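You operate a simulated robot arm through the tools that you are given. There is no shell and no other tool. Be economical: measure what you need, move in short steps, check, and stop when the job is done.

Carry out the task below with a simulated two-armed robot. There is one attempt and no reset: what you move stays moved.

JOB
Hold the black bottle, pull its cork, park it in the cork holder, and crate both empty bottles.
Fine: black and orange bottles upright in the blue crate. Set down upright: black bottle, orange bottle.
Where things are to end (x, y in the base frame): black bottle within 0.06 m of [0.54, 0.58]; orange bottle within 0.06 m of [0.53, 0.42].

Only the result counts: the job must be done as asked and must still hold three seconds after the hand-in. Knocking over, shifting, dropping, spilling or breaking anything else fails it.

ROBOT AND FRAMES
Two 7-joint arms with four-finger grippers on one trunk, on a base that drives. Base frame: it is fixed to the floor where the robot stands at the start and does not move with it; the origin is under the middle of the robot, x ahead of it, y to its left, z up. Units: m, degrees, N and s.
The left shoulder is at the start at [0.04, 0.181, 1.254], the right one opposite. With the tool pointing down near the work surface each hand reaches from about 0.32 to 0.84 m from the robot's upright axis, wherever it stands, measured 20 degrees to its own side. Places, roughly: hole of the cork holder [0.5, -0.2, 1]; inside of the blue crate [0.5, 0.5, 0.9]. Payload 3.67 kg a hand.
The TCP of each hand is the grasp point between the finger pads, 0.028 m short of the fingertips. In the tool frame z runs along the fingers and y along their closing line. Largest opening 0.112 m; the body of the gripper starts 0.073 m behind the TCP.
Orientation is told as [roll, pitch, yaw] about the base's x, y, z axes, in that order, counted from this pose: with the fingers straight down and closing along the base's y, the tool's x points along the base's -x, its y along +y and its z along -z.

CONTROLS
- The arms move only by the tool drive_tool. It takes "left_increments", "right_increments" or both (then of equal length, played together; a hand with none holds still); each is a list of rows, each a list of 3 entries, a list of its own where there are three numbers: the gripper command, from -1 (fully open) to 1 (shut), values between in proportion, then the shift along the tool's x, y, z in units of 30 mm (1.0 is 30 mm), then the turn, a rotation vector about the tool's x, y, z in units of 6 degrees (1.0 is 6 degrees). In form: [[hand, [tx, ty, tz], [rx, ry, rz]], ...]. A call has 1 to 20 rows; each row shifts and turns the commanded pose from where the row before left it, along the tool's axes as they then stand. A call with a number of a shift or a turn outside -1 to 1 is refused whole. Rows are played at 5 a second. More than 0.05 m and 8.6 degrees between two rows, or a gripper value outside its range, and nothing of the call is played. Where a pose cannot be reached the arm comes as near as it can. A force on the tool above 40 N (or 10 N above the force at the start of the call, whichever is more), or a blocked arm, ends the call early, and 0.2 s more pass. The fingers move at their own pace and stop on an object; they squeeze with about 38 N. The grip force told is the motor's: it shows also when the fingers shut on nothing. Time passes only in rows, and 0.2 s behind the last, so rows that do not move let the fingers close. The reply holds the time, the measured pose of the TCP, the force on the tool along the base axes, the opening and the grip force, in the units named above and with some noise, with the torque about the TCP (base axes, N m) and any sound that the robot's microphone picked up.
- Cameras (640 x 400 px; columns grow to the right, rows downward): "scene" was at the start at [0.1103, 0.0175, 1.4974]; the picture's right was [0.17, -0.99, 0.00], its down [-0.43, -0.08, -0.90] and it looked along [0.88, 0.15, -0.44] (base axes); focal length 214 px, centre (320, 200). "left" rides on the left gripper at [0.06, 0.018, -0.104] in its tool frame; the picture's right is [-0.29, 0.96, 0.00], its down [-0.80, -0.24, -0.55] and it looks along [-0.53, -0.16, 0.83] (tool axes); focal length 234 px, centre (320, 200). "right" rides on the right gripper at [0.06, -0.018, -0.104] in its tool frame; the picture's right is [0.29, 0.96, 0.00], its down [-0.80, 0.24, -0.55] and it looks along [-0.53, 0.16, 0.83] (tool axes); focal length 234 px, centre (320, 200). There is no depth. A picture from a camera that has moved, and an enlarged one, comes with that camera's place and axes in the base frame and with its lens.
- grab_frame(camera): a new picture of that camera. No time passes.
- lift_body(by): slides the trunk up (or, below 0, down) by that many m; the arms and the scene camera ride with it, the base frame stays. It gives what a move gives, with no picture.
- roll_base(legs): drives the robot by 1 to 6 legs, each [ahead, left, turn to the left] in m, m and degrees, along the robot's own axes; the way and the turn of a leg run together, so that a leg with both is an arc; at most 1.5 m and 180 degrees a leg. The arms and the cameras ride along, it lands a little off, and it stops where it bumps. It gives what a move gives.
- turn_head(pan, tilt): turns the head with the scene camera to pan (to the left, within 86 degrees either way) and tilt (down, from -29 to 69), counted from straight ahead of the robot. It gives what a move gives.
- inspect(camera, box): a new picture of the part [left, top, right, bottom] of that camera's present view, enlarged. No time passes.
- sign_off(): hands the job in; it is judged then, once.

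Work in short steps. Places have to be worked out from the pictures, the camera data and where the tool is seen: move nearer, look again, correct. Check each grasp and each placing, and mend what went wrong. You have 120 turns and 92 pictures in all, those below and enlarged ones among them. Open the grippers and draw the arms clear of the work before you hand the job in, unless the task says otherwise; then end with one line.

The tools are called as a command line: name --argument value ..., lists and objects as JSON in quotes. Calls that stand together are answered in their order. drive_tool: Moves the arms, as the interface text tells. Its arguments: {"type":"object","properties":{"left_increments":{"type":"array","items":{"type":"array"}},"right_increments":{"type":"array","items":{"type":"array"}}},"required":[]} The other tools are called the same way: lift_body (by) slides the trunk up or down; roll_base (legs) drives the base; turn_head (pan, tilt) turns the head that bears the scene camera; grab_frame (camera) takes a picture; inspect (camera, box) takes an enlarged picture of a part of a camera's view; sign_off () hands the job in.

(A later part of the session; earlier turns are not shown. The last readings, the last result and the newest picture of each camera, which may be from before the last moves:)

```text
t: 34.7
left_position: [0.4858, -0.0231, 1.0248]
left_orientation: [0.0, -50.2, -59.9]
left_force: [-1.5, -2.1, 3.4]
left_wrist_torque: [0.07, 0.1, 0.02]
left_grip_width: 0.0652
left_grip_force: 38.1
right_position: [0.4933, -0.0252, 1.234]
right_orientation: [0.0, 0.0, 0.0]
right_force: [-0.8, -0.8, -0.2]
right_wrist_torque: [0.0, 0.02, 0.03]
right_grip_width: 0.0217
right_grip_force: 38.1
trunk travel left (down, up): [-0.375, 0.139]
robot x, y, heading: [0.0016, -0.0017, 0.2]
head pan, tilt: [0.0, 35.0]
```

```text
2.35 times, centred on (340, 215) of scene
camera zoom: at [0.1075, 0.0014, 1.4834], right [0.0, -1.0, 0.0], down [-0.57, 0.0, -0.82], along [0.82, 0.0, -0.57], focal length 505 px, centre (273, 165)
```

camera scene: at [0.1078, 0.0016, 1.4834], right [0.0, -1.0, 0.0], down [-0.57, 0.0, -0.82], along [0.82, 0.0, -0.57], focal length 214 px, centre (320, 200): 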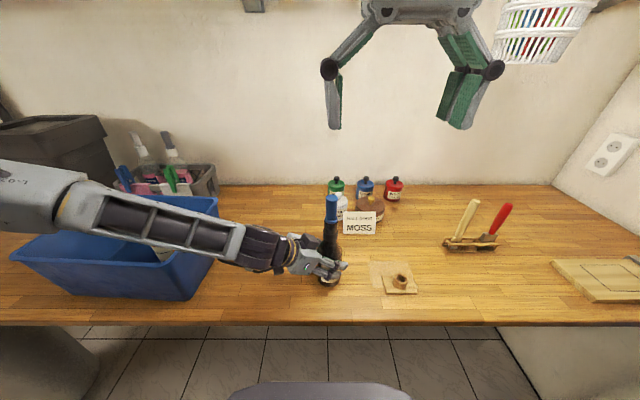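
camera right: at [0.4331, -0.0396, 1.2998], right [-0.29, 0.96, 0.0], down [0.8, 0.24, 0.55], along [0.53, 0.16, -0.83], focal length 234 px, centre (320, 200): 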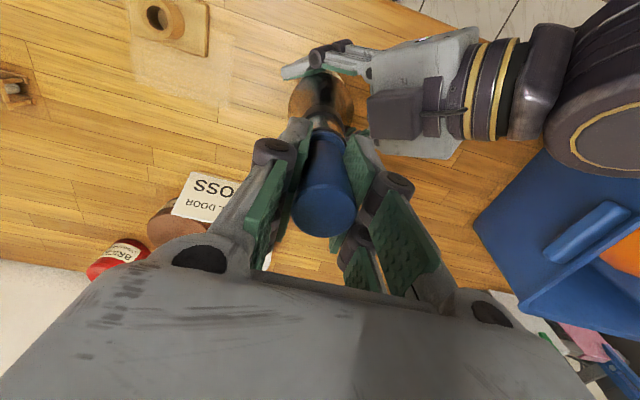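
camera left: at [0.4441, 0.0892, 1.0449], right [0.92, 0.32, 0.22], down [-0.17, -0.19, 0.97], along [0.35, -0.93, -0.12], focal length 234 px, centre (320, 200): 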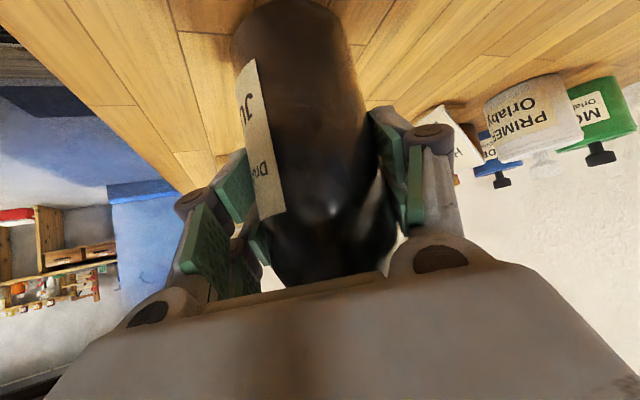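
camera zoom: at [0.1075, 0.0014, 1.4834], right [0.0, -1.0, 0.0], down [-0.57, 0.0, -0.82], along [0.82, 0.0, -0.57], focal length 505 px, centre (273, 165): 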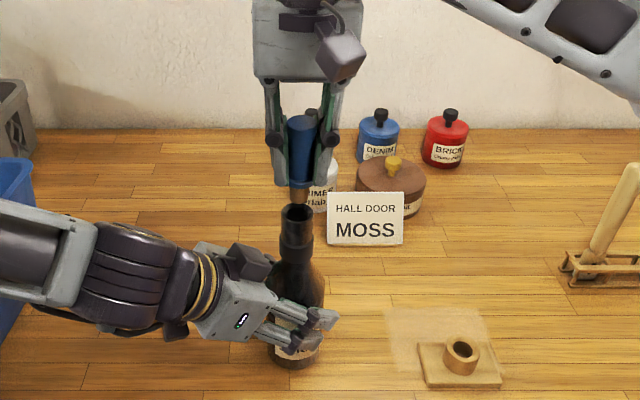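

The cork is out. I'll lift it further and carry it over to above the holder, about [0.458, -0.21], while the left hand holds the bottle still.

drive_tool --right_increments '[[1, [0, 0, -0.8], [0, 0, 0]], [1, [0, 0, -0.8], [0, 0, 0]], [1, [0.17, -0.88, 0], [0, 0, 0]], [1, [0.17, -0.88, 0], [0, 0, 0]], [1, [0.17, -0.88, 0], [0, 0, 0]], [1, [0.17, -0.88, 0], [0, 0, 0]], [1, [0.17, -0.88, 0], [0, 0, 0]], [1, [0.17, -0.88, 0], [0, 0, 0]], [1, [0.17, -0.88, 0], [0, 0, 0]], [1, [0, 0, 0.7], [0, 0, 0]], [1, [0, 0, 0.7], [0, 0, 0]], [1, [0, 0, 0.7], [0, 0, 0]], [1, [0, 0, 0.7], [0, 0, 0]], [1, [0, 0, 0], [0, 0, 0]]]'

turn_head --pan -15 --tilt 40

grab_frame --camera "right"

inspect --camera "scene" --box '[260, 120, 420, 260]'

grab_frame --camera "left"

```text
t: 37.7
left_position: [0.4868, -0.0231, 1.0258]
left_orientation: [0.0, -50.2, -60.0]
left_force: [-1.9, -0.8, 2.1]
left_wrist_torque: [0.05, 0.14, 0.03]
left_grip_width: 0.0653
left_grip_force: 38.4
right_position: [0.4576, -0.2098, 1.1976]
right_orientation: [0.0, 0.0, 0.0]
right_force: [0.2, -0.5, 0.5]
right_wrist_torque: [-0.02, 0.0, -0.03]
right_grip_width: 0.0218
right_grip_force: 37.8
trunk travel left (down, up): [-0.375, 0.139]
robot x, y, heading: [0.0007, 0.0013, -0.1]
head pan, tilt: [0.0, 35.0]
```

```text
t: 38.4
left_position: [0.4871, -0.0225, 1.0238]
left_orientation: [0.2, -50.2, -60.0]
left_force: [-1.2, -1.0, 1.1]
left_wrist_torque: [0.05, 0.13, 0.02]
left_grip_width: 0.0652
left_grip_force: 38.1
right_position: [0.4578, -0.2095, 1.1972]
right_orientation: [0.0, -0.1, 0.1]
right_force: [0.0, 0.1, -0.5]
right_wrist_torque: [0.03, -0.02, -0.02]
right_grip_width: 0.022
right_grip_force: 38.1
trunk travel left (down, up): [-0.375, 0.139]
robot x, y, heading: [0.0021, 0.0014, -0.3]
head pan, tilt: [-15.0, 40.0]
```

```text
59 pictures are left
camera right: at [0.3974, -0.2264, 1.3026], right [-0.29, 0.96, 0.0], down [0.8, 0.24, 0.55], along [0.53, 0.16, -0.83], focal length 234 px, centre (320, 200)
```

right: 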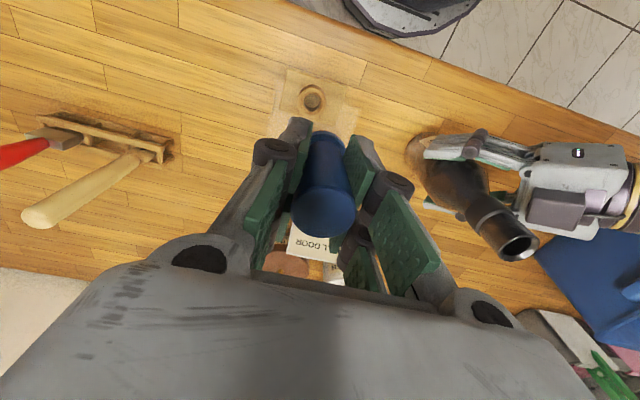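

```text
2.86 times, centred on (340, 190) of scene
camera zoom: at [0.1018, -0.0205, 1.4759], right [-0.26, -0.97, 0.0], down [-0.62, 0.17, -0.77], along [0.74, -0.2, -0.64], focal length 613 px, centre (263, 229)
```

zoom: 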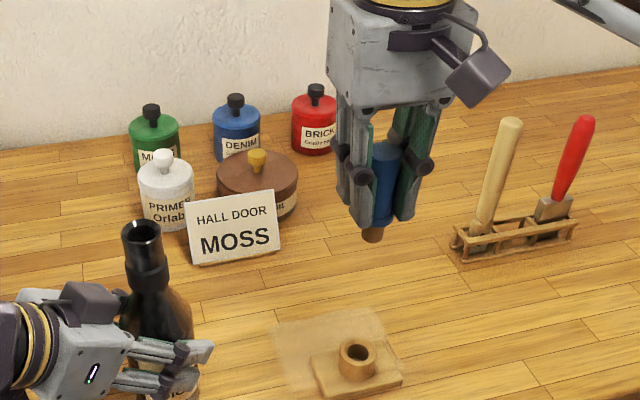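

```text
57 pictures are left
camera left: at [0.444, 0.0893, 1.0449], right [0.92, 0.32, 0.22], down [-0.17, -0.19, 0.97], along [0.35, -0.93, -0.13], focal length 234 px, centre (320, 200)
```

left: 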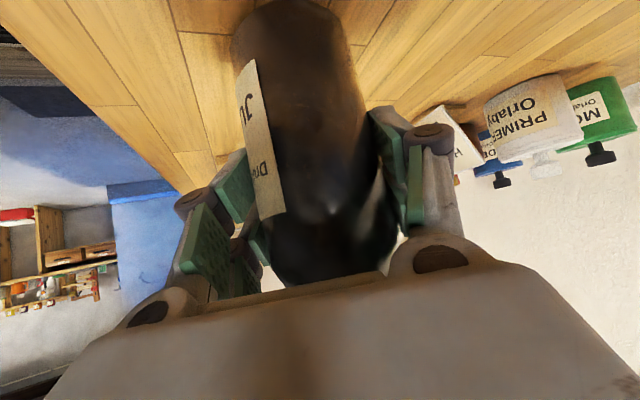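

The cork tip hangs about 60 mm below the TCP. The hole estimates fall between y -0.209 and -0.221, at x about 0.454. I'll lower to just above the holder and compare tip and hole directly.

drive_tool --right_increments '[[1, [0.09, -0.13, 0], [0, 0, 0]], [1, [0, 0, 0.9], [0, 0, 0]], [1, [0, 0, 0.9], [0, 0, 0]], [1, [0, 0, 0.9], [0, 0, 0]], [1, [0, 0, 0.9], [0, 0, 0]], [1, [0, 0, 0], [0, 0, 0]]]'

inspect --camera "right" --box '[240, 60, 400, 220]'

inspect --camera "scene" --box '[310, 170, 400, 260]'

```text
t: 39.8
left_position: [0.4875, -0.0227, 1.0243]
left_orientation: [0.1, -50.1, -60.0]
left_force: [0.2, 1.5, 1.1]
left_wrist_torque: [0.25, 0.03, 0.03]
left_grip_width: 0.0653
left_grip_force: 37.7
right_position: [0.455, -0.2125, 1.0907]
right_orientation: [-0.1, -0.1, 0.0]
right_force: [-0.6, 0.1, -0.2]
right_wrist_torque: [0.0, 0.02, -0.02]
right_grip_width: 0.022
right_grip_force: 38.0
trunk travel left (down, up): [-0.375, 0.139]
robot x, y, heading: [0.0002, -0.0005, 0.0]
head pan, tilt: [-15.0, 40.0]
```

```text
2.50 times, centred on (320, 140) of right
camera zoom: at [0.3947, -0.2294, 1.195], right [-0.29, 0.96, 0.0], down [0.8, 0.24, 0.55], along [0.53, 0.16, -0.83], focal length 585 px, centre (320, 350)
```

zoom: 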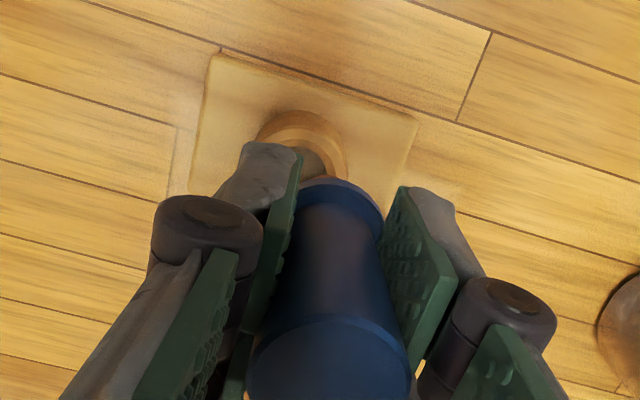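

```text
4.44 times, centred on (355, 215) of scene
camera zoom: at [0.1019, -0.0202, 1.4758], right [-0.26, -0.97, 0.0], down [-0.62, 0.17, -0.77], along [0.74, -0.2, -0.64], focal length 953 px, centre (164, 133)
```

zoom: 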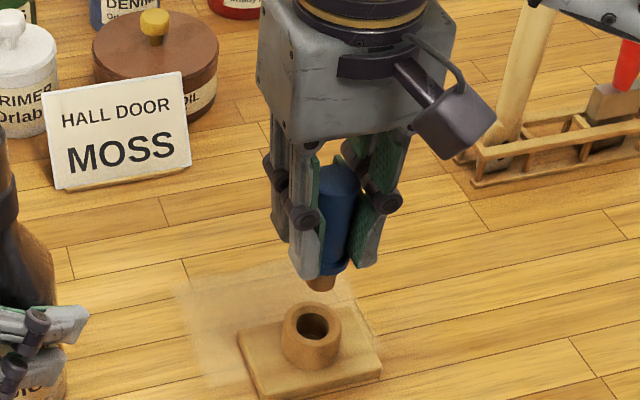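

The tip and hole look close, but my two views disagree by several millimetres. I'll zoom in more on the ring in the wrist view.

inspect --camera "right" --box '[290, 95, 350, 145]'

inspect --camera "scene" --box '[330, 205, 380, 245]'

```text
8.00 times, centred on (320, 120) of right
camera zoom: at [0.3947, -0.2294, 1.195], right [-0.29, 0.96, 0.0], down [0.8, 0.24, 0.55], along [0.53, 0.16, -0.83], focal length 1873 px, centre (320, 840)
```

zoom: 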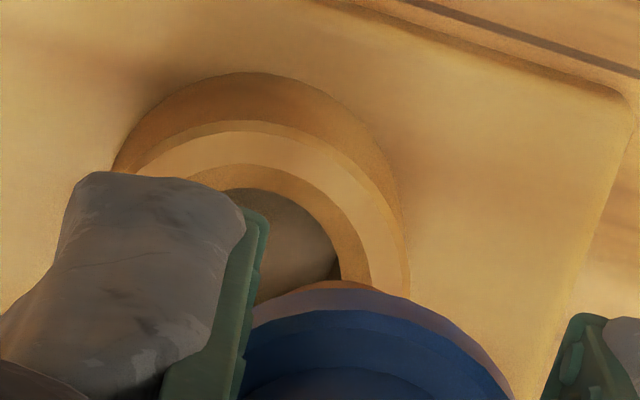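

```text
10.00 times, centred on (355, 225) of scene
camera zoom: at [0.1019, -0.0202, 1.4758], right [-0.26, -0.97, 0.0], down [-0.62, 0.17, -0.77], along [0.74, -0.2, -0.64], focal length 2145 px, centre (-30, -50)
```

zoom: 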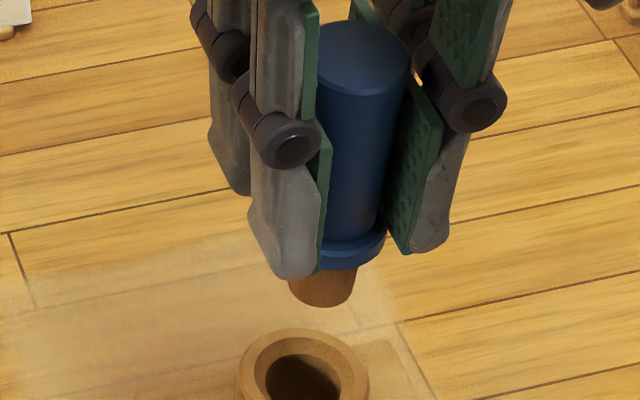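

From the magnified views, the cork in the hand is near [0.446, -0.212], about 9 mm behind the TCP in x. The hole is near [0.456, -0.216, 0.987]. I'll shift by (+10, -4) mm, lower 25 mm, and compare again.

drive_tool --right_increments '[[1, [-0.33, -0.13, 0], [0, 0, 0]], [1, [0, 0, 0.4], [0, 0, 0]], [1, [0, 0, 0.4], [0, 0, 0]], [1, [0, 0, 0], [0, 0, 0]]]'

inspect --camera "right" --box '[290, 95, 350, 145]'

inspect --camera "scene" --box '[325, 210, 375, 250]'

```text
t: 40.8
left_position: [0.4856, -0.0229, 1.0243]
left_orientation: [0.1, -50.2, -59.9]
left_force: [-0.2, 1.4, 1.8]
left_wrist_torque: [0.28, -0.03, 0.01]
left_grip_width: 0.0651
left_grip_force: 37.7
right_position: [0.4647, -0.2165, 1.0652]
right_orientation: [0.0, 0.0, 0.0]
right_force: [-0.8, 0.4, -0.4]
right_wrist_torque: [0.02, -0.05, -0.03]
right_grip_width: 0.022
right_grip_force: 37.8
trunk travel left (down, up): [-0.375, 0.139]
robot x, y, heading: [-0.0014, -0.0003, 0.0]
head pan, tilt: [-15.0, 40.0]
```

```text
8.00 times, centred on (320, 120) of right
camera zoom: at [0.4043, -0.2331, 1.17], right [-0.29, 0.96, 0.0], down [0.8, 0.24, 0.55], along [0.53, 0.16, -0.83], focal length 1873 px, centre (320, 840)
```

zoom: 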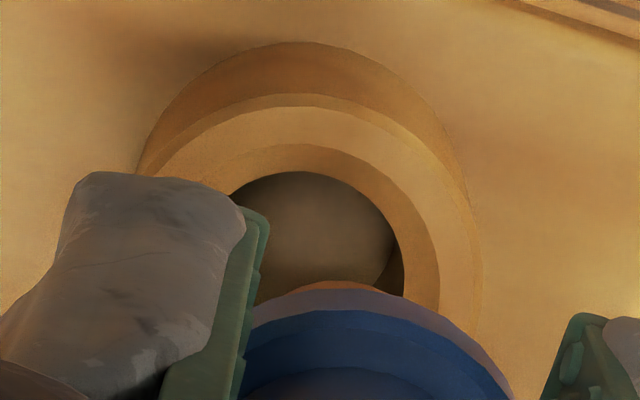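

```text
10.00 times, centred on (350, 230) of scene
camera zoom: at [0.102, -0.0202, 1.4758], right [-0.26, -0.97, 0.0], down [-0.62, 0.17, -0.77], along [0.74, -0.2, -0.64], focal length 2145 px, centre (20, -100)
```

zoom: 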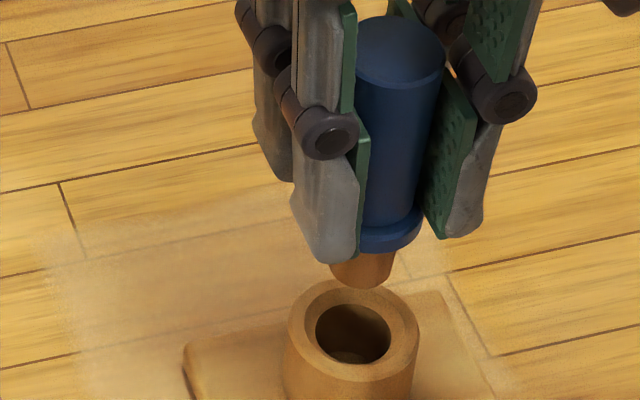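

The tip is now almost concentric. I'll shift +2.5 mm in x and -1 mm in y, then lower slowly toward the hole.

drive_tool --right_increments '[[1, [-0.08, -0.03, 0.3], [0, 0, 0]], [1, [0, 0, 0.3], [0, 0, 0]], [1, [0, 0, 0.2], [0, 0, 0]], [1, [0, 0, 0], [0, 0, 0]]]'

inspect --camera "right" --box '[280, 85, 360, 145]'

inspect --camera "scene" --box '[325, 210, 375, 250]'

```text
t: 41.8
left_position: [0.4864, -0.0227, 1.0255]
left_orientation: [0.1, -50.1, -59.9]
left_force: [0.5, 0.8, 0.8]
left_wrist_torque: [0.24, -0.02, 0.0]
left_grip_width: 0.0654
left_grip_force: 37.9
right_position: [0.4675, -0.2183, 1.0421]
right_orientation: [0.0, 0.0, -0.1]
right_force: [0.1, 0.4, -0.3]
right_wrist_torque: [0.0, -0.01, -0.05]
right_grip_width: 0.0217
right_grip_force: 38.1
trunk travel left (down, up): [-0.375, 0.139]
robot x, y, heading: [-0.0006, -0.0013, 0.1]
head pan, tilt: [-15.0, 40.0]
```

```text
6.67 times, centred on (320, 115) of right
camera zoom: at [0.4067, -0.2344, 1.146], right [-0.29, 0.96, 0.0], down [0.8, 0.24, 0.55], along [0.53, 0.16, -0.83], focal length 1561 px, centre (320, 767)
```

zoom: 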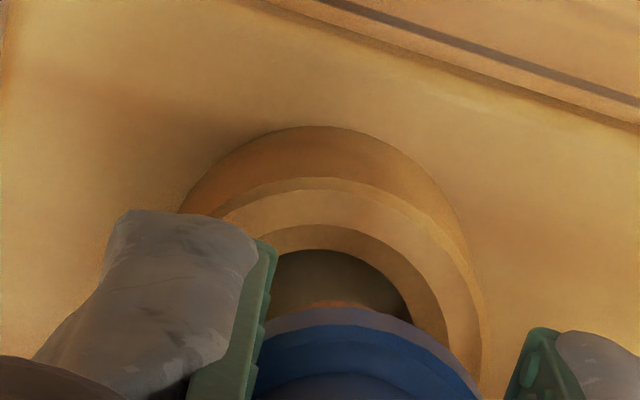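

```text
10.00 times, centred on (350, 230) of scene
camera zoom: at [0.102, -0.0202, 1.4758], right [-0.26, -0.97, 0.0], down [-0.62, 0.17, -0.77], along [0.74, -0.2, -0.64], focal length 2145 px, centre (20, -100)
```

zoom: 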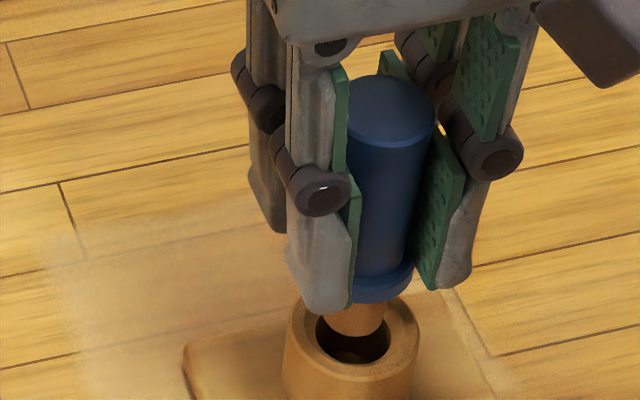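

The tip is at the hole mouth and nearly centred. I'll nudge -1 mm in y and lower in small steps, watching the force.

drive_tool --right_increments '[[1, [0, -0.04, 0.15], [0, 0, 0]], [1, [0, 0, 0.15], [0, 0, 0]], [1, [0, 0, 0.1], [0, 0, 0]], [1, [0, 0, 0], [0, 0, 0]]]'

inspect --camera "scene" --box '[325, 210, 375, 250]'

inspect --camera "right" --box '[280, 85, 360, 145]'

```text
t: 42.8
left_position: [0.4878, -0.0223, 1.0257]
left_orientation: [0.1, -50.2, -59.9]
left_force: [0.6, 1.0, 0.4]
left_wrist_torque: [0.19, -0.03, -0.01]
left_grip_width: 0.0653
left_grip_force: 38.1
right_position: [0.4656, -0.2188, 1.0282]
right_orientation: [0.0, 0.0, -0.1]
right_force: [-0.1, -0.6, -0.1]
right_wrist_torque: [0.0, -0.02, 0.02]
right_grip_width: 0.022
right_grip_force: 38.5
trunk travel left (down, up): [-0.375, 0.139]
robot x, y, heading: [-0.0013, 0.0006, -0.1]
head pan, tilt: [-15.0, 40.0]
```

```text
10.00 times, centred on (350, 230) of scene
camera zoom: at [0.102, -0.0203, 1.4758], right [-0.26, -0.97, 0.0], down [-0.62, 0.17, -0.77], along [0.74, -0.2, -0.64], focal length 2145 px, centre (20, -100)
```

zoom: 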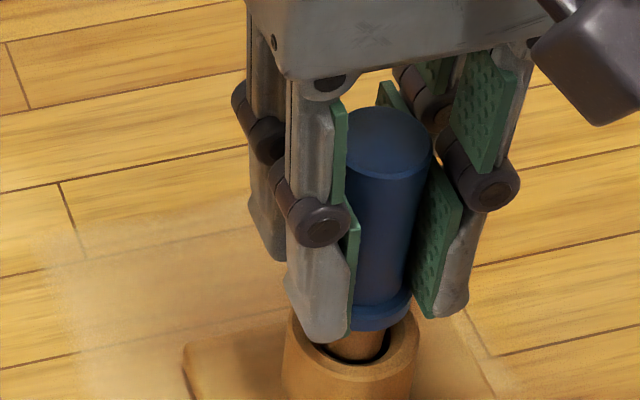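

```text
6.67 times, centred on (320, 115) of right
camera zoom: at [0.4063, -0.2352, 1.1341], right [-0.29, 0.96, 0.0], down [0.8, 0.24, 0.55], along [0.53, 0.16, -0.83], focal length 1561 px, centre (320, 767)
```

zoom: 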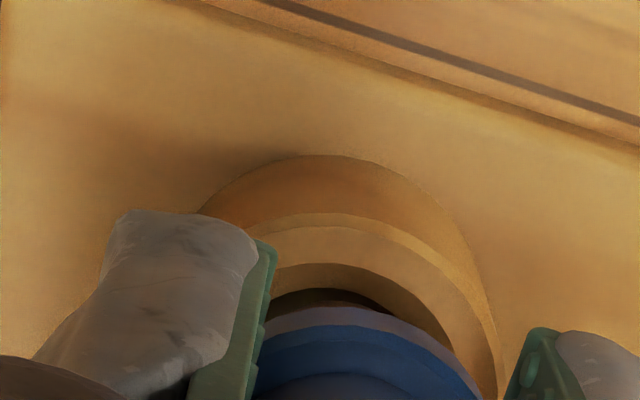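

The cork tip is in the hole with no contact force. I'll continue until the flange seats.

drive_tool --right_increments '[[1, [0, 0, 0.12], [0, 0, 0]], [1, [0, 0, 0.12], [0, 0, 0]], [1, [0, 0, 0.12], [0, 0, 0]], [1, [0, 0, 0], [0, 0, 0]]]'

inspect --camera "scene" --box '[325, 210, 375, 250]'

```text
t: 43.8
left_position: [0.4872, -0.0225, 1.0241]
left_orientation: [-0.1, -50.2, -59.9]
left_force: [-0.1, 0.8, 0.4]
left_wrist_torque: [0.18, 0.01, 0.04]
left_grip_width: 0.0654
left_grip_force: 37.9
right_position: [0.4669, -0.2186, 1.0188]
right_orientation: [0.1, -0.1, 0.0]
right_force: [1.0, 0.1, -0.4]
right_wrist_torque: [0.03, 0.03, -0.01]
right_grip_width: 0.022
right_grip_force: 37.8
trunk travel left (down, up): [-0.375, 0.139]
robot x, y, heading: [-0.0013, -0.0026, -0.0]
head pan, tilt: [-15.0, 40.0]
```

```text
10.00 times, centred on (350, 230) of scene
camera zoom: at [0.102, -0.0203, 1.4758], right [-0.26, -0.97, 0.0], down [-0.62, 0.17, -0.77], along [0.74, -0.2, -0.64], focal length 2145 px, centre (20, -100)
```

zoom: 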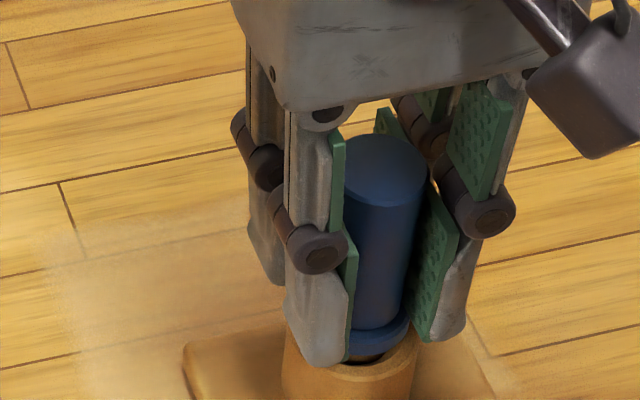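

drive_tool --right_increments '[[1, [0, 0, 0.08], [0, 0, 0]], [1, [0, 0, 0.08], [0, 0, 0]], [1, [0, 0, 0], [0, 0, 0]]]'

inspect --camera "scene" --box '[325, 210, 375, 250]'

```text
t: 44.6
left_position: [0.4867, -0.023, 1.0241]
left_orientation: [0.1, -50.2, -59.8]
left_force: [-0.2, 0.4, 0.6]
left_wrist_torque: [0.17, -0.01, -0.01]
left_grip_width: 0.0654
left_grip_force: 37.8
right_position: [0.468, -0.2176, 1.0132]
right_orientation: [0.0, 0.1, 0.0]
right_force: [-1.0, 0.2, -0.1]
right_wrist_torque: [0.0, 0.01, 0.02]
right_grip_width: 0.0216
right_grip_force: 37.3
trunk travel left (down, up): [-0.375, 0.139]
robot x, y, heading: [-0.0, -0.0035, 0.1]
head pan, tilt: [-15.0, 40.0]
```

```text
10.00 times, centred on (350, 230) of scene
camera zoom: at [0.102, -0.0203, 1.4758], right [-0.26, -0.97, 0.0], down [-0.62, 0.17, -0.77], along [0.74, -0.2, -0.64], focal length 2145 px, centre (20, -100)
```

zoom: 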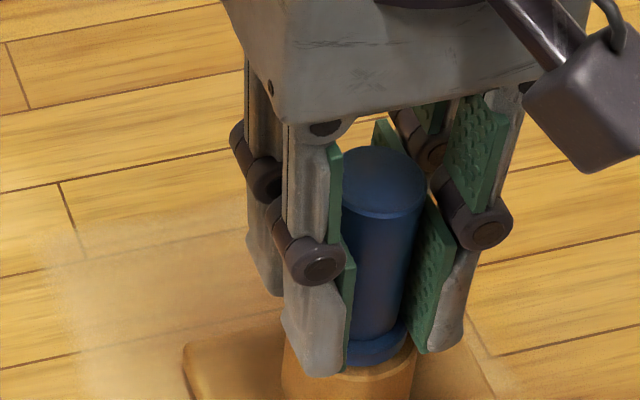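

drive_tool --right_increments '[[1, [0, 0, 0.07], [0, 0, 0]], [1, [0, 0, 0.07], [0, 0, 0]], [1, [0, 0, 0], [0, 0, 0]]]'

```text
t: 45.4
left_position: [0.4855, -0.0231, 1.0245]
left_orientation: [-0.1, -50.3, -60.0]
left_force: [-0.5, 0.4, -0.7]
left_wrist_torque: [0.0, -0.01, -0.01]
left_grip_width: 0.0654
left_grip_force: 38.0
right_position: [0.4663, -0.2189, 1.013]
right_orientation: [0.0, -0.3, -0.1]
right_force: [1.7, -4.7, 26.0]
right_wrist_torque: [-0.11, 0.35, 0.06]
right_grip_width: 0.0221
right_grip_force: 37.8
trunk travel left (down, up): [-0.375, 0.139]
robot x, y, heading: [-0.0027, 0.0022, 0.3]
head pan, tilt: [-15.0, 40.0]
```

It's seated, with +26 N. I'll relieve the push, open, and rise straight up.

drive_tool --right_increments '[[1, [0, 0, -0.09], [0, 0, 0]], [0.6, [0, 0, 0], [0, 0, 0]], [0.3, [0, 0, 0], [0, 0, 0]], [0, [0, 0, 0], [0, 0, 0]], [-0.3, [0, 0, 0], [0, 0, 0]], [-0.3, [0, 0, -0.5], [0, 0, 0]], [-0.3, [0, 0, -1], [0, 0, 0]], [-0.3, [0, 0, -1], [0, 0, 0]], [-0.3, [0, 0, -1], [0, 0, 0]], [-0.3, [0, 0, -1], [0, 0, 0]], [-0.3, [0, 0, -1], [0, 0, 0]], [-0.3, [0, 0, -1], [0, 0, 0]], [-0.3, [0, 0, 0], [0, 0, 0]]]'

inspect --camera "scene" --box '[260, 150, 400, 270]'

grab_frame --camera "right"

```text
t: 48.2
left_position: [0.4873, -0.0217, 1.0247]
left_orientation: [0.0, -50.2, -59.9]
left_force: [-0.9, 1.2, 0.2]
left_wrist_torque: [0.3, 0.1, -0.01]
left_grip_width: 0.0653
left_grip_force: 37.9
right_position: [0.4701, -0.2191, 1.2065]
right_orientation: [0.0, 0.0, 0.0]
right_force: [-0.4, -0.7, 0.0]
right_wrist_torque: [0.01, -0.01, 0.02]
right_grip_width: 0.0728
right_grip_force: 0.0
trunk travel left (down, up): [-0.375, 0.139]
robot x, y, heading: [0.0023, -0.0004, 0.1]
head pan, tilt: [-15.0, 40.0]
```

```text
3.33 times, centred on (330, 210) of scene
camera zoom: at [0.1019, -0.0203, 1.4758], right [-0.26, -0.97, 0.0], down [-0.62, 0.17, -0.77], along [0.74, -0.2, -0.64], focal length 715 px, centre (287, 167)
```

zoom: 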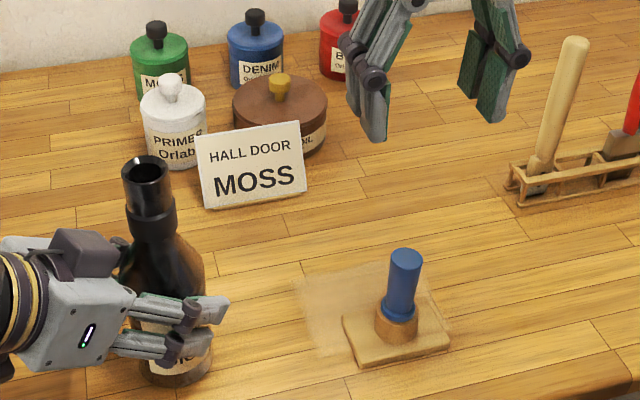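

```text
43 pictures are left
camera right: at [0.4098, -0.236, 1.3118], right [-0.29, 0.96, 0.0], down [0.8, 0.24, 0.55], along [0.53, 0.16, -0.83], focal length 234 px, centre (320, 200)
```

right: 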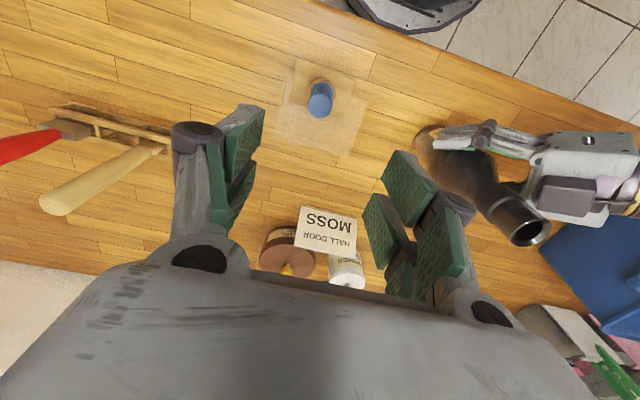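

The cork is parked upright. I'll draw the right arm away, and at the same time open the left hand and back it off along its approach line.

drive_tool --left_increments '[[0.3, [0, 0, 0], [0, 0, 0]], [-0.3, [0, 0, 0], [0, 0, 0]], [-1, [0, 0, 0], [0, 0, 0]], [-1, [0, 0, 0], [0, 0, 0]], [-1, [0, 0, -0.7], [0, 0, 0]], [-1, [0, 0, -0.9], [0, 0, 0]], [-1, [0, 0, -0.9], [0, 0, 0]], [-1, [0, 0, -0.9], [0, 0, 0]], [-1, [0, 0, -0.9], [0, 0, 0]], [-1, [0, 0, -0.9], [0, 0, 0]], [-1, [0, 0, 0], [0, 0, 0]]]' --right_increments '[[-0.3, [0, 0, -0.5], [0, 0, 0]], [-0.3, [0, 0, -0.9], [0, 0, 0]], [-0.3, [0.5, -0.4, -0.7], [0, 0, 0]], [-0.3, [0.5, -0.4, -0.7], [0, 0, 0]], [-0.3, [0.5, -0.4, -0.7], [0, 0, 0]], [-0.3, [0.5, -0.4, -0.7], [0, 0, 0]], [-0.3, [0.5, -0.4, -0.7], [0, 0, 0]], [-0.3, [0.5, -0.4, -0.7], [0, 0, 0]], [-0.3, [0.5, -0.4, -0.7], [0, 0, 0]], [-0.3, [0.5, -0.4, -0.7], [0, 0, 0]], [-0.3, [0, 0, 0], [0, 0, 0]]]'

grab_frame --camera "scene"

grab_frame --camera "left"

```text
t: 50.6
left_position: [0.4272, 0.0809, 1.1223]
left_orientation: [-0.2, -50.2, -59.9]
left_force: [0.7, 0.2, -0.1]
left_wrist_torque: [0.01, -0.01, -0.03]
left_grip_width: 0.1119
left_grip_force: 0.0
right_position: [0.3533, -0.311, 1.4126]
right_orientation: [0.1, -0.1, -0.1]
right_force: [-0.1, 0.0, 0.1]
right_wrist_torque: [0.04, 0.01, -0.02]
right_grip_width: 0.0728
right_grip_force: 0.0
right hand out of reach, approached as far as the arm can: row 10
trunk travel left (down, up): [-0.375, 0.139]
robot x, y, heading: [0.0007, 0.0001, -0.1]
head pan, tilt: [-15.0, 40.0]
```

```text
42 pictures are left
camera scene: at [0.1034, -0.0201, 1.4757], right [-0.26, -0.97, 0.0], down [-0.62, 0.17, -0.77], along [0.74, -0.2, -0.64], focal length 214 px, centre (320, 200)
```

scene: 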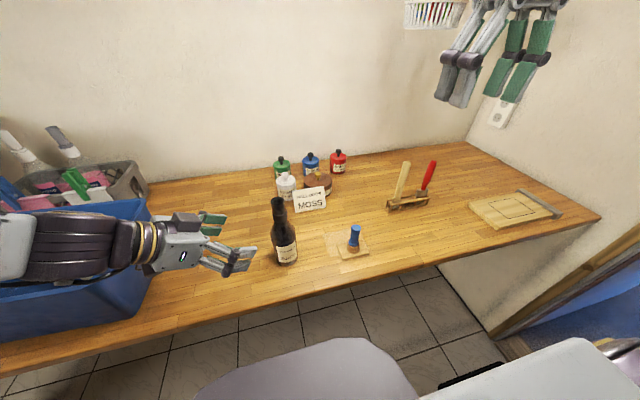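

```text
41 pictures are left
camera left: at [0.3851, 0.1927, 1.1436], right [0.92, 0.32, 0.22], down [-0.16, -0.19, 0.97], along [0.35, -0.93, -0.13], focal length 234 px, centre (320, 200)
```

left: 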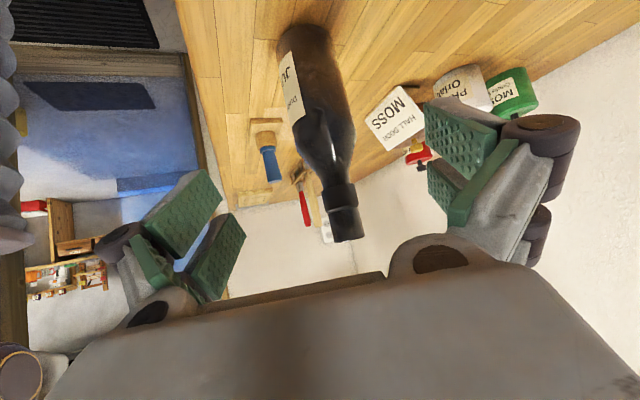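

The black bottle stands freely. I'll raise the left hand clear, then turn it back to fingers-down.

drive_tool --left_increments '[[-1, [-0.73, 0, -0.61], [0, 0, 0]], [-1, [-0.73, 0, -0.61], [0, 0, 0]], [-1, [-0.73, 0, -0.61], [0, 0, 0]], [-1, [-0.73, 0, -0.61], [0, 0, 0]], [-1, [-0.73, 0, -0.61], [0, 0, 0]], [-1, [-0.73, 0, -0.61], [0, 0, 0]], [-1, [0, 0, 0], [0, 0.93, 0]], [-1, [0, 0, 0], [0, 0.93, 0]], [-1, [0, 0, 0], [0, 0.93, 0]], [-1, [0, 0, 0], [0, 0.93, 0]], [-1, [0, 0, 0], [0, 0.93, 0]], [-1, [0, 0, 0], [0, 0.93, 0]], [-1, [0, 0, 0], [0, 0.93, 0]], [-1, [0, 0, 0], [0, 0.93, 0]], [-1, [0, 0, 0], [0, 0.93, 0]], [-1, [0, 0, 0], [0, 0, 0]]]'

drive_tool --left_increments '[[-1, [0, 0, 0], [0, 0, -1]], [-1, [0, 0, 0], [0, 0, -1]], [-1, [0, 0, 0], [0, 0, -1]], [-1, [0, 0, 0], [0, 0, -1]], [-1, [0, 0, 0], [0, 0, -1]], [-1, [0, 0, 0], [0, 0, -1]], [-1, [0, 0, 0], [0, 0, -1]], [-1, [0, 0, 0], [0, 0, -1]], [-1, [0, 0, 0], [0, 0, -1]], [-1, [0, 0, 0], [0, 0, -1]], [-1, [0, 0, 0], [0, 0, 0]]]'

```text
t: 54.0
left_position: [0.4217, 0.0896, 1.284]
left_orientation: [-0.5, -51.3, -59.8]
left_force: [-0.1, 0.6, 0.0]
left_wrist_torque: [0.04, 0.06, -0.01]
left_grip_width: 0.1119
left_grip_force: 0.1
left hand out of reach, approached as far as the arm can: row 5, 6, 7, 8, 9, 10, 11, 12, 13, 14, 15
right_position: [0.3527, -0.3095, 1.4132]
right_orientation: [0.1, -0.1, 0.1]
right_force: [-0.9, 0.0, -0.5]
right_wrist_torque: [-0.02, -0.01, 0.01]
right_grip_width: 0.0728
right_grip_force: 0.1
trunk travel left (down, up): [-0.375, 0.139]
robot x, y, heading: [-0.0023, 0.0042, -0.0]
head pan, tilt: [-15.0, 40.0]
```

```text
t: 56.4
left_position: [0.4218, 0.0899, 1.2864]
left_orientation: [-47.5, -22.4, 9.9]
left_force: [-0.7, -0.1, -0.9]
left_wrist_torque: [-0.03, 0.01, -0.01]
left_grip_width: 0.112
left_grip_force: 0.1
right_position: [0.352, -0.3097, 1.4122]
right_orientation: [0.2, -0.1, 0.0]
right_force: [0.0, 0.9, 0.0]
right_wrist_torque: [-0.02, 0.0, 0.0]
right_grip_width: 0.0728
right_grip_force: 0.0
trunk travel left (down, up): [-0.375, 0.139]
robot x, y, heading: [0.0008, -0.0019, -0.1]
head pan, tilt: [-15.0, 40.0]
```

The tilt stopped at a joint limit, then only the yaw was undone. The remaining error is a single 50° turn about tool axis (-0.865, 0.5, 0). I'll step left away from the bottle and do that turn.

drive_tool --left_increments '[[-1, [-0.13, 0.61, -0.55], [0, 0, 0]], [-1, [-0.13, 0.61, -0.55], [0, 0, 0]], [-1, [-0.13, 0.61, -0.55], [0, 0, 0]], [-1, [-0.13, 0.61, -0.55], [0, 0, 0]], [-1, [0, 0, 0], [-0.8, 0.463, 0]], [-1, [0, 0, 0], [-0.8, 0.463, 0]], [-1, [0, 0, 0], [-0.8, 0.463, 0]], [-1, [0, 0, 0], [-0.8, 0.463, 0]], [-1, [0, 0, 0], [-0.8, 0.463, 0]], [-1, [0, 0, 0], [-0.8, 0.463, 0]], [-1, [0, 0, 0], [-0.8, 0.463, 0]], [-1, [0, 0, 0], [-0.8, 0.463, 0]], [-1, [0, 0, 0], [-0.8, 0.463, 0]], [-1, [0, 0, 0], [0, 0, 0]]]'

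turn_head --pan 25 --tilt 38

grab_frame --camera "scene"

```text
t: 59.4
left_position: [0.4271, 0.1868, 1.275]
left_orientation: [-45.9, -21.8, 9.0]
left_force: [-0.2, -0.6, 0.6]
left_wrist_torque: [0.01, -0.01, 0.0]
left_grip_width: 0.112
left_grip_force: 0.0
left hand out of reach, approached as far as the arm can: row 5, 6, 7, 8, 9, 10, 11, 12, 13
right_position: [0.352, -0.3118, 1.4124]
right_orientation: [0.1, -0.1, 0.0]
right_force: [-0.4, 0.4, 0.2]
right_wrist_torque: [0.02, -0.02, 0.0]
right_grip_width: 0.0729
right_grip_force: 0.0
trunk travel left (down, up): [-0.375, 0.139]
robot x, y, heading: [-0.0016, 0.0016, -0.1]
head pan, tilt: [-15.0, 40.0]
```

```text
t: 60.5
left_position: [0.4268, 0.1875, 1.2746]
left_orientation: [-45.9, -21.9, 9.0]
left_force: [0.3, 0.0, 0.3]
left_wrist_torque: [0.0, -0.03, 0.02]
left_grip_width: 0.1117
left_grip_force: 0.1
right_position: [0.3525, -0.3107, 1.4117]
right_orientation: [0.1, -0.1, 0.0]
right_force: [0.4, 0.1, -0.6]
right_wrist_torque: [0.0, 0.0, -0.02]
right_grip_width: 0.0729
right_grip_force: 0.0
trunk travel left (down, up): [-0.375, 0.139]
robot x, y, heading: [0.0018, -0.0022, -0.0]
head pan, tilt: [25.0, 38.0]
```

```text
40 pictures are left
camera scene: at [0.098, 0.038, 1.4788], right [0.42, -0.91, 0.0], down [-0.56, -0.26, -0.79], along [0.71, 0.33, -0.62], focal length 214 px, centre (320, 200)
```

scene: 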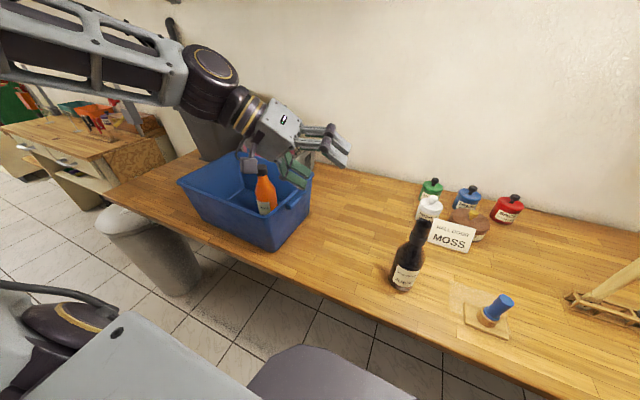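

The arm can't un-tilt here, since the elbow is folded. I'll move the hand out toward the pose where fingers-down worked, high over the crate at about [0.5, 0.4, 1.36], and try turning there.

drive_tool --left_increments '[[-1, [-0.55, 0.4625, -0.7], [0, 0, 0]], [-1, [-0.55, 0.4625, -0.7], [0, 0, 0]], [-1, [-0.55, 0.4625, -0.7], [0, 0, 0]], [-1, [-0.55, 0.4625, -0.7], [0, 0, 0]], [-1, [-0.55, 0.4625, -0.7], [0, 0, 0]], [-1, [-0.55, 0.4625, -0.7], [0, 0, 0]], [-1, [-0.55, 0.4625, -0.7], [0, 0, 0]], [-1, [-0.55, 0.4625, -0.7], [0, 0, 0]], [-1, [0, 0, 0], [-0.8, 0.463, 0]], [-1, [0, 0, 0], [-0.8, 0.463, 0]], [-1, [0, 0, 0], [0, 0, 0]]]'

```text
t: 62.9
left_position: [0.5093, 0.3977, 1.3515]
left_orientation: [-46.0, -21.8, 9.0]
left_force: [0.1, 0.6, 0.2]
left_wrist_torque: [-0.01, 0.01, -0.02]
left_grip_width: 0.1121
left_grip_force: 0.1
left hand out of reach, approached as far as the arm can: row 2, 3, 9, 10
right_position: [0.3528, -0.3106, 1.4117]
right_orientation: [0.1, -0.2, 0.0]
right_force: [-0.6, -0.3, 0.1]
right_wrist_torque: [0.0, 0.02, 0.02]
right_grip_width: 0.0726
right_grip_force: 0.1
trunk travel left (down, up): [-0.375, 0.139]
robot x, y, heading: [0.0008, 0.0006, -0.2]
head pan, tilt: [25.0, 38.0]
```

The turn is still blocked. I'll test single-axis turns to find which joint direction is limiting.

drive_tool --left_increments '[[-1, [0, 0, 0], [-1, 0, 0]], [-1, [0, 0, 0], [0, 0, 0]]]'

drive_tool --left_increments '[[-1, [0, 0, 0], [0, 1, 0]], [-1, [0, 0, 0], [0, 0, 0]]]'

drive_tool --left_increments '[[-1, [0, 0, 0], [0, 0, 1]], [-1, [0, 0, 0], [0, 0, 1]], [-1, [0, 0, 0], [0, 0, 0]]]'

```text
t: 63.5
left_position: [0.5099, 0.3993, 1.3513]
left_orientation: [-46.0, -21.9, 9.0]
left_force: [-0.2, -1.5, 0.1]
left_wrist_torque: [-0.01, -0.06, 0.02]
left_grip_width: 0.1118
left_grip_force: 0.1
left hand out of reach, approached as far as the arm can: row 1
right_position: [0.3525, -0.3102, 1.4124]
right_orientation: [0.1, 0.0, 0.0]
right_force: [-0.2, 0.6, 0.6]
right_wrist_torque: [-0.03, 0.02, 0.04]
right_grip_width: 0.0729
right_grip_force: 0.0
trunk travel left (down, up): [-0.375, 0.139]
robot x, y, heading: [0.0043, 0.002, -0.2]
head pan, tilt: [25.0, 38.0]
```

```text
t: 64.1
left_position: [0.5127, 0.4016, 1.349]
left_orientation: [-45.2, -17.7, 4.6]
left_force: [0.8, -0.3, 0.0]
left_wrist_torque: [0.01, 0.0, -0.01]
left_grip_width: 0.1121
left_grip_force: 0.1
left hand out of reach, approached as far as the arm can: row 1
right_position: [0.3528, -0.3103, 1.4131]
right_orientation: [0.1, -0.1, 0.0]
right_force: [-0.9, -1.3, 0.6]
right_wrist_torque: [0.01, -0.03, -0.01]
right_grip_width: 0.0729
right_grip_force: 0.0
trunk travel left (down, up): [-0.375, 0.139]
robot x, y, heading: [-0.0015, 0.0016, 0.1]
head pan, tilt: [25.0, 38.0]
```

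```text
t: 64.9
left_position: [0.5147, 0.4009, 1.3482]
left_orientation: [-41.4, -26.1, -4.8]
left_force: [0.2, 0.0, 0.4]
left_wrist_torque: [-0.01, 0.02, 0.01]
left_grip_width: 0.112
left_grip_force: 0.1
right_position: [0.3521, -0.3111, 1.4122]
right_orientation: [0.2, -0.1, 0.0]
right_force: [0.9, 0.0, -1.3]
right_wrist_torque: [0.0, -0.01, -0.01]
right_grip_width: 0.0726
right_grip_force: 0.2
trunk travel left (down, up): [-0.375, 0.139]
robot x, y, heading: [0.0004, -0.0006, -0.0]
head pan, tilt: [25.0, 38.0]
```

Turns about tool y and z work. I'll swing the hand about the vertical by +66° so it points straight ahead, which is a natural posture, and see if the arm frees up.

drive_tool --left_increments '[[-1, [0, 0, 0], [-0.44, -0.594, -0.673]], [-1, [0, 0, 0], [-0.44, -0.594, -0.673]], [-1, [0, 0, 0], [-0.44, -0.594, -0.673]], [-1, [0, 0, 0], [-0.44, -0.594, -0.673]], [-1, [0, 0, 0], [-0.44, -0.594, -0.673]], [-1, [0, 0, 0], [-0.44, -0.594, -0.673]], [-1, [0, 0, 0], [-0.44, -0.594, -0.673]], [-1, [0, 0, 0], [-0.44, -0.594, -0.673]], [-1, [0, 0, 0], [-0.44, -0.594, -0.673]], [-1, [0, 0, 0], [-0.44, -0.594, -0.673]], [-1, [0, 0, 0], [-0.44, -0.594, -0.673]], [-1, [0, 0, 0], [0, 0, 0]]]'

grab_frame --camera "scene"

```text
t: 67.5
left_position: [0.5904, 0.5127, 1.1742]
left_orientation: [-42.0, -26.3, 60.8]
left_force: [-0.3, 0.8, -0.9]
left_wrist_torque: [0.0, 0.02, 0.0]
left_grip_width: 0.1122
left_grip_force: 0.0
left hand out of reach, approached as far as the arm can: row 1, 2, 3, 4, 5, 6, 7, 8, 9, 10, 11
right_position: [0.3527, -0.3109, 1.4121]
right_orientation: [0.1, -0.2, 0.1]
right_force: [-0.1, -0.3, -0.5]
right_wrist_torque: [0.0, 0.0, -0.01]
right_grip_width: 0.0728
right_grip_force: 0.0
trunk travel left (down, up): [-0.375, 0.139]
robot x, y, heading: [-0.0009, 0.0007, 0.1]
head pan, tilt: [25.0, 38.0]
```

```text
39 pictures are left
camera scene: at [0.0976, 0.0381, 1.4789], right [0.42, -0.91, 0.0], down [-0.56, -0.26, -0.79], along [0.71, 0.33, -0.62], focal length 214 px, centre (320, 200)
```

scene: 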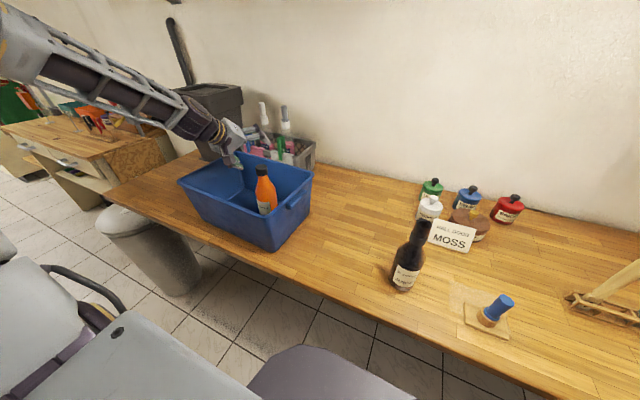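

The hand now points ahead but sank to z 1.17 inside the crate area. Nothing was touched. I'll raise it straight up first.

drive_tool --left_increments '[[-1, [-0.396, -0.535, -0.606], [0, 0, 0]], [-1, [-0.396, -0.535, -0.606], [0, 0, 0]], [-1, [-0.396, -0.535, -0.606], [0, 0, 0]], [-1, [-0.396, -0.535, -0.606], [0, 0, 0]], [-1, [-0.396, -0.535, -0.606], [0, 0, 0]], [-1, [0, 0, 0], [0, 0, 0]]]'

```text
t: 68.9
left_position: [0.5984, 0.5733, 1.2139]
left_orientation: [-41.9, -26.3, 60.7]
left_force: [0.0, 0.6, -0.3]
left_wrist_torque: [0.0, -0.02, 0.03]
left_grip_width: 0.1122
left_grip_force: 0.1
left hand out of reach, approached as far as the arm can: row 1, 2, 3, 4, 5
right_position: [0.3521, -0.3116, 1.4118]
right_orientation: [0.1, -0.1, -0.1]
right_force: [-0.3, 0.0, 1.2]
right_wrist_torque: [-0.01, -0.02, 0.0]
right_grip_width: 0.0728
right_grip_force: 0.1
trunk travel left (down, up): [-0.375, 0.139]
robot x, y, heading: [-0.0028, 0.0029, -0.2]
head pan, tilt: [25.0, 38.0]
```

The wrist is nearly in line with the forearm, and my earlier roll about tool z put it against a limit. I'll undo that roll with +53° about tool z.

drive_tool --left_increments '[[-1, [0, 0, 0], [0, 0, 0.99]], [-1, [0, 0, 0], [0, 0, 0.99]], [-1, [0, 0, 0], [0, 0, 0.99]], [-1, [0, 0, 0], [0, 0, 0.99]], [-1, [0, 0, 0], [0, 0, 0.99]], [-1, [0, 0, 0], [0, 0, 0.99]], [-1, [0, 0, 0], [0, 0, 0.99]], [-1, [0, 0, 0], [0, 0, 0.99]], [-1, [0, 0, 0], [0, 0, 0.99]], [-1, [0, 0, 0], [0, 0, 0]]]'

drive_tool --left_increments '[[-1, [-0.4, 0, -0.37], [0, 0, 0]], [-1, [-0.4, 0, -0.37], [0, 1, 0]], [-1, [0, 0, 0], [0, 1, 0]], [-1, [0, 0, 0], [0, 0, 0]]]'

```text
t: 71.1
left_position: [0.5993, 0.5762, 1.2125]
left_orientation: [-6.5, -47.8, 5.9]
left_force: [-0.7, -0.5, 0.1]
left_wrist_torque: [0.02, -0.02, -0.01]
left_grip_width: 0.112
left_grip_force: 0.1
left hand out of reach, approached as far as the arm can: row 1
right_position: [0.3524, -0.311, 1.4129]
right_orientation: [0.1, -0.2, 0.0]
right_force: [0.1, -0.8, -0.7]
right_wrist_torque: [0.0, 0.0, -0.02]
right_grip_width: 0.0728
right_grip_force: 0.2
trunk travel left (down, up): [-0.375, 0.139]
robot x, y, heading: [-0.0033, -0.0005, 0.0]
head pan, tilt: [25.0, 38.0]
```

```text
t: 72.1
left_position: [0.6178, 0.615, 1.2085]
left_orientation: [-9.4, -38.6, 4.3]
left_force: [-1.0, 0.1, 0.3]
left_wrist_torque: [0.05, -0.01, 0.0]
left_grip_width: 0.1121
left_grip_force: 0.0
left hand out of reach, approached as far as the arm can: row 1, 2, 3
right_position: [0.3525, -0.312, 1.4135]
right_orientation: [0.0, -0.2, 0.0]
right_force: [-1.6, 0.3, 0.2]
right_wrist_torque: [0.04, -0.01, 0.03]
right_grip_width: 0.0728
right_grip_force: 0.0
trunk travel left (down, up): [-0.375, 0.139]
robot x, y, heading: [-0.0027, 0.0011, 0.1]
head pan, tilt: [25.0, 38.0]
```

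The arm is overextended outward here. I'll bring the hand back toward the robot at this height, x only, clear of the orange bottle.

drive_tool --left_increments '[[-1, [0.7, 0, -0.62], [0, 0, 0]], [-1, [0.7, 0, -0.62], [0, 0, 0]], [-1, [0.7, 0, -0.62], [0, 0, 0]], [-1, [0.7, 0, -0.62], [0, 0, 0]], [-1, [0.5, 0, -0.8], [0, 0, 0]], [-1, [0, 0, 0], [0, 0, 0]]]'

grab_frame --camera "scene"

```text
t: 73.5
left_position: [0.4943, 0.6546, 1.1888]
left_orientation: [-8.6, -38.1, 4.2]
left_force: [-0.2, 0.6, 0.0]
left_wrist_torque: [0.01, -0.02, 0.01]
left_grip_width: 0.1121
left_grip_force: 0.1
left hand out of reach, approached as far as the arm can: row 1, 2, 3, 4, 5
right_position: [0.3532, -0.3098, 1.4118]
right_orientation: [0.2, -0.2, 0.0]
right_force: [-0.4, 0.4, 0.6]
right_wrist_torque: [0.0, -0.02, 0.02]
right_grip_width: 0.0729
right_grip_force: 0.0
trunk travel left (down, up): [-0.375, 0.139]
robot x, y, heading: [0.0013, -0.0014, -0.0]
head pan, tilt: [25.0, 38.0]
```

```text
38 pictures are left
camera scene: at [0.0989, 0.038, 1.4788], right [0.42, -0.91, 0.0], down [-0.56, -0.26, -0.79], along [0.71, 0.33, -0.62], focal length 214 px, centre (320, 200)
```

scene: 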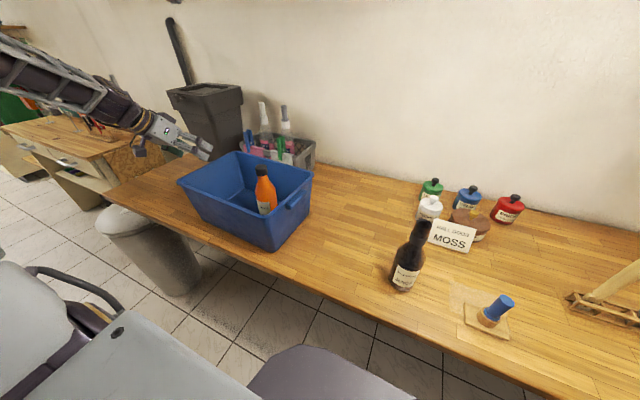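

I need to see the left arm's posture.

turn_head --pan 70 --tilt 20

grab_frame --camera "scene"

```text
t: 74.6
left_position: [0.4937, 0.6534, 1.1885]
left_orientation: [-8.7, -38.1, 4.2]
left_force: [-0.4, -0.4, -0.6]
left_wrist_torque: [0.03, -0.02, 0.0]
left_grip_width: 0.1118
left_grip_force: 0.2
right_position: [0.3519, -0.311, 1.4133]
right_orientation: [0.1, -0.1, -0.1]
right_force: [0.5, -0.6, -0.3]
right_wrist_torque: [-0.03, 0.0, 0.01]
right_grip_width: 0.0728
right_grip_force: 0.1
trunk travel left (down, up): [-0.375, 0.139]
robot x, y, heading: [0.0036, -0.0027, 0.0]
head pan, tilt: [70.0, 20.0]
```

```text
37 pictures are left
camera scene: at [0.0519, 0.0892, 1.5072], right [0.94, -0.34, 0.0], down [-0.12, -0.32, -0.94], along [0.32, 0.88, -0.34], focal length 214 px, centre (320, 200)
```

scene: 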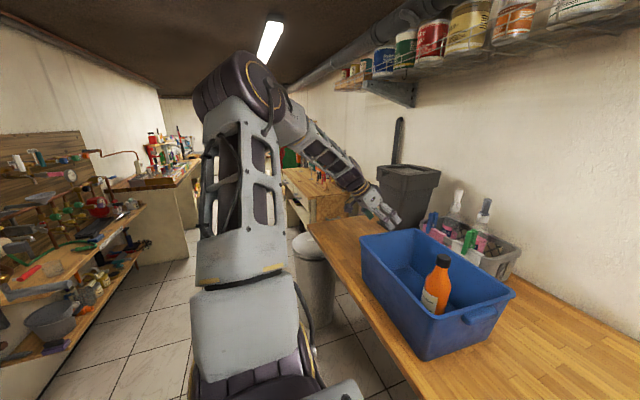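

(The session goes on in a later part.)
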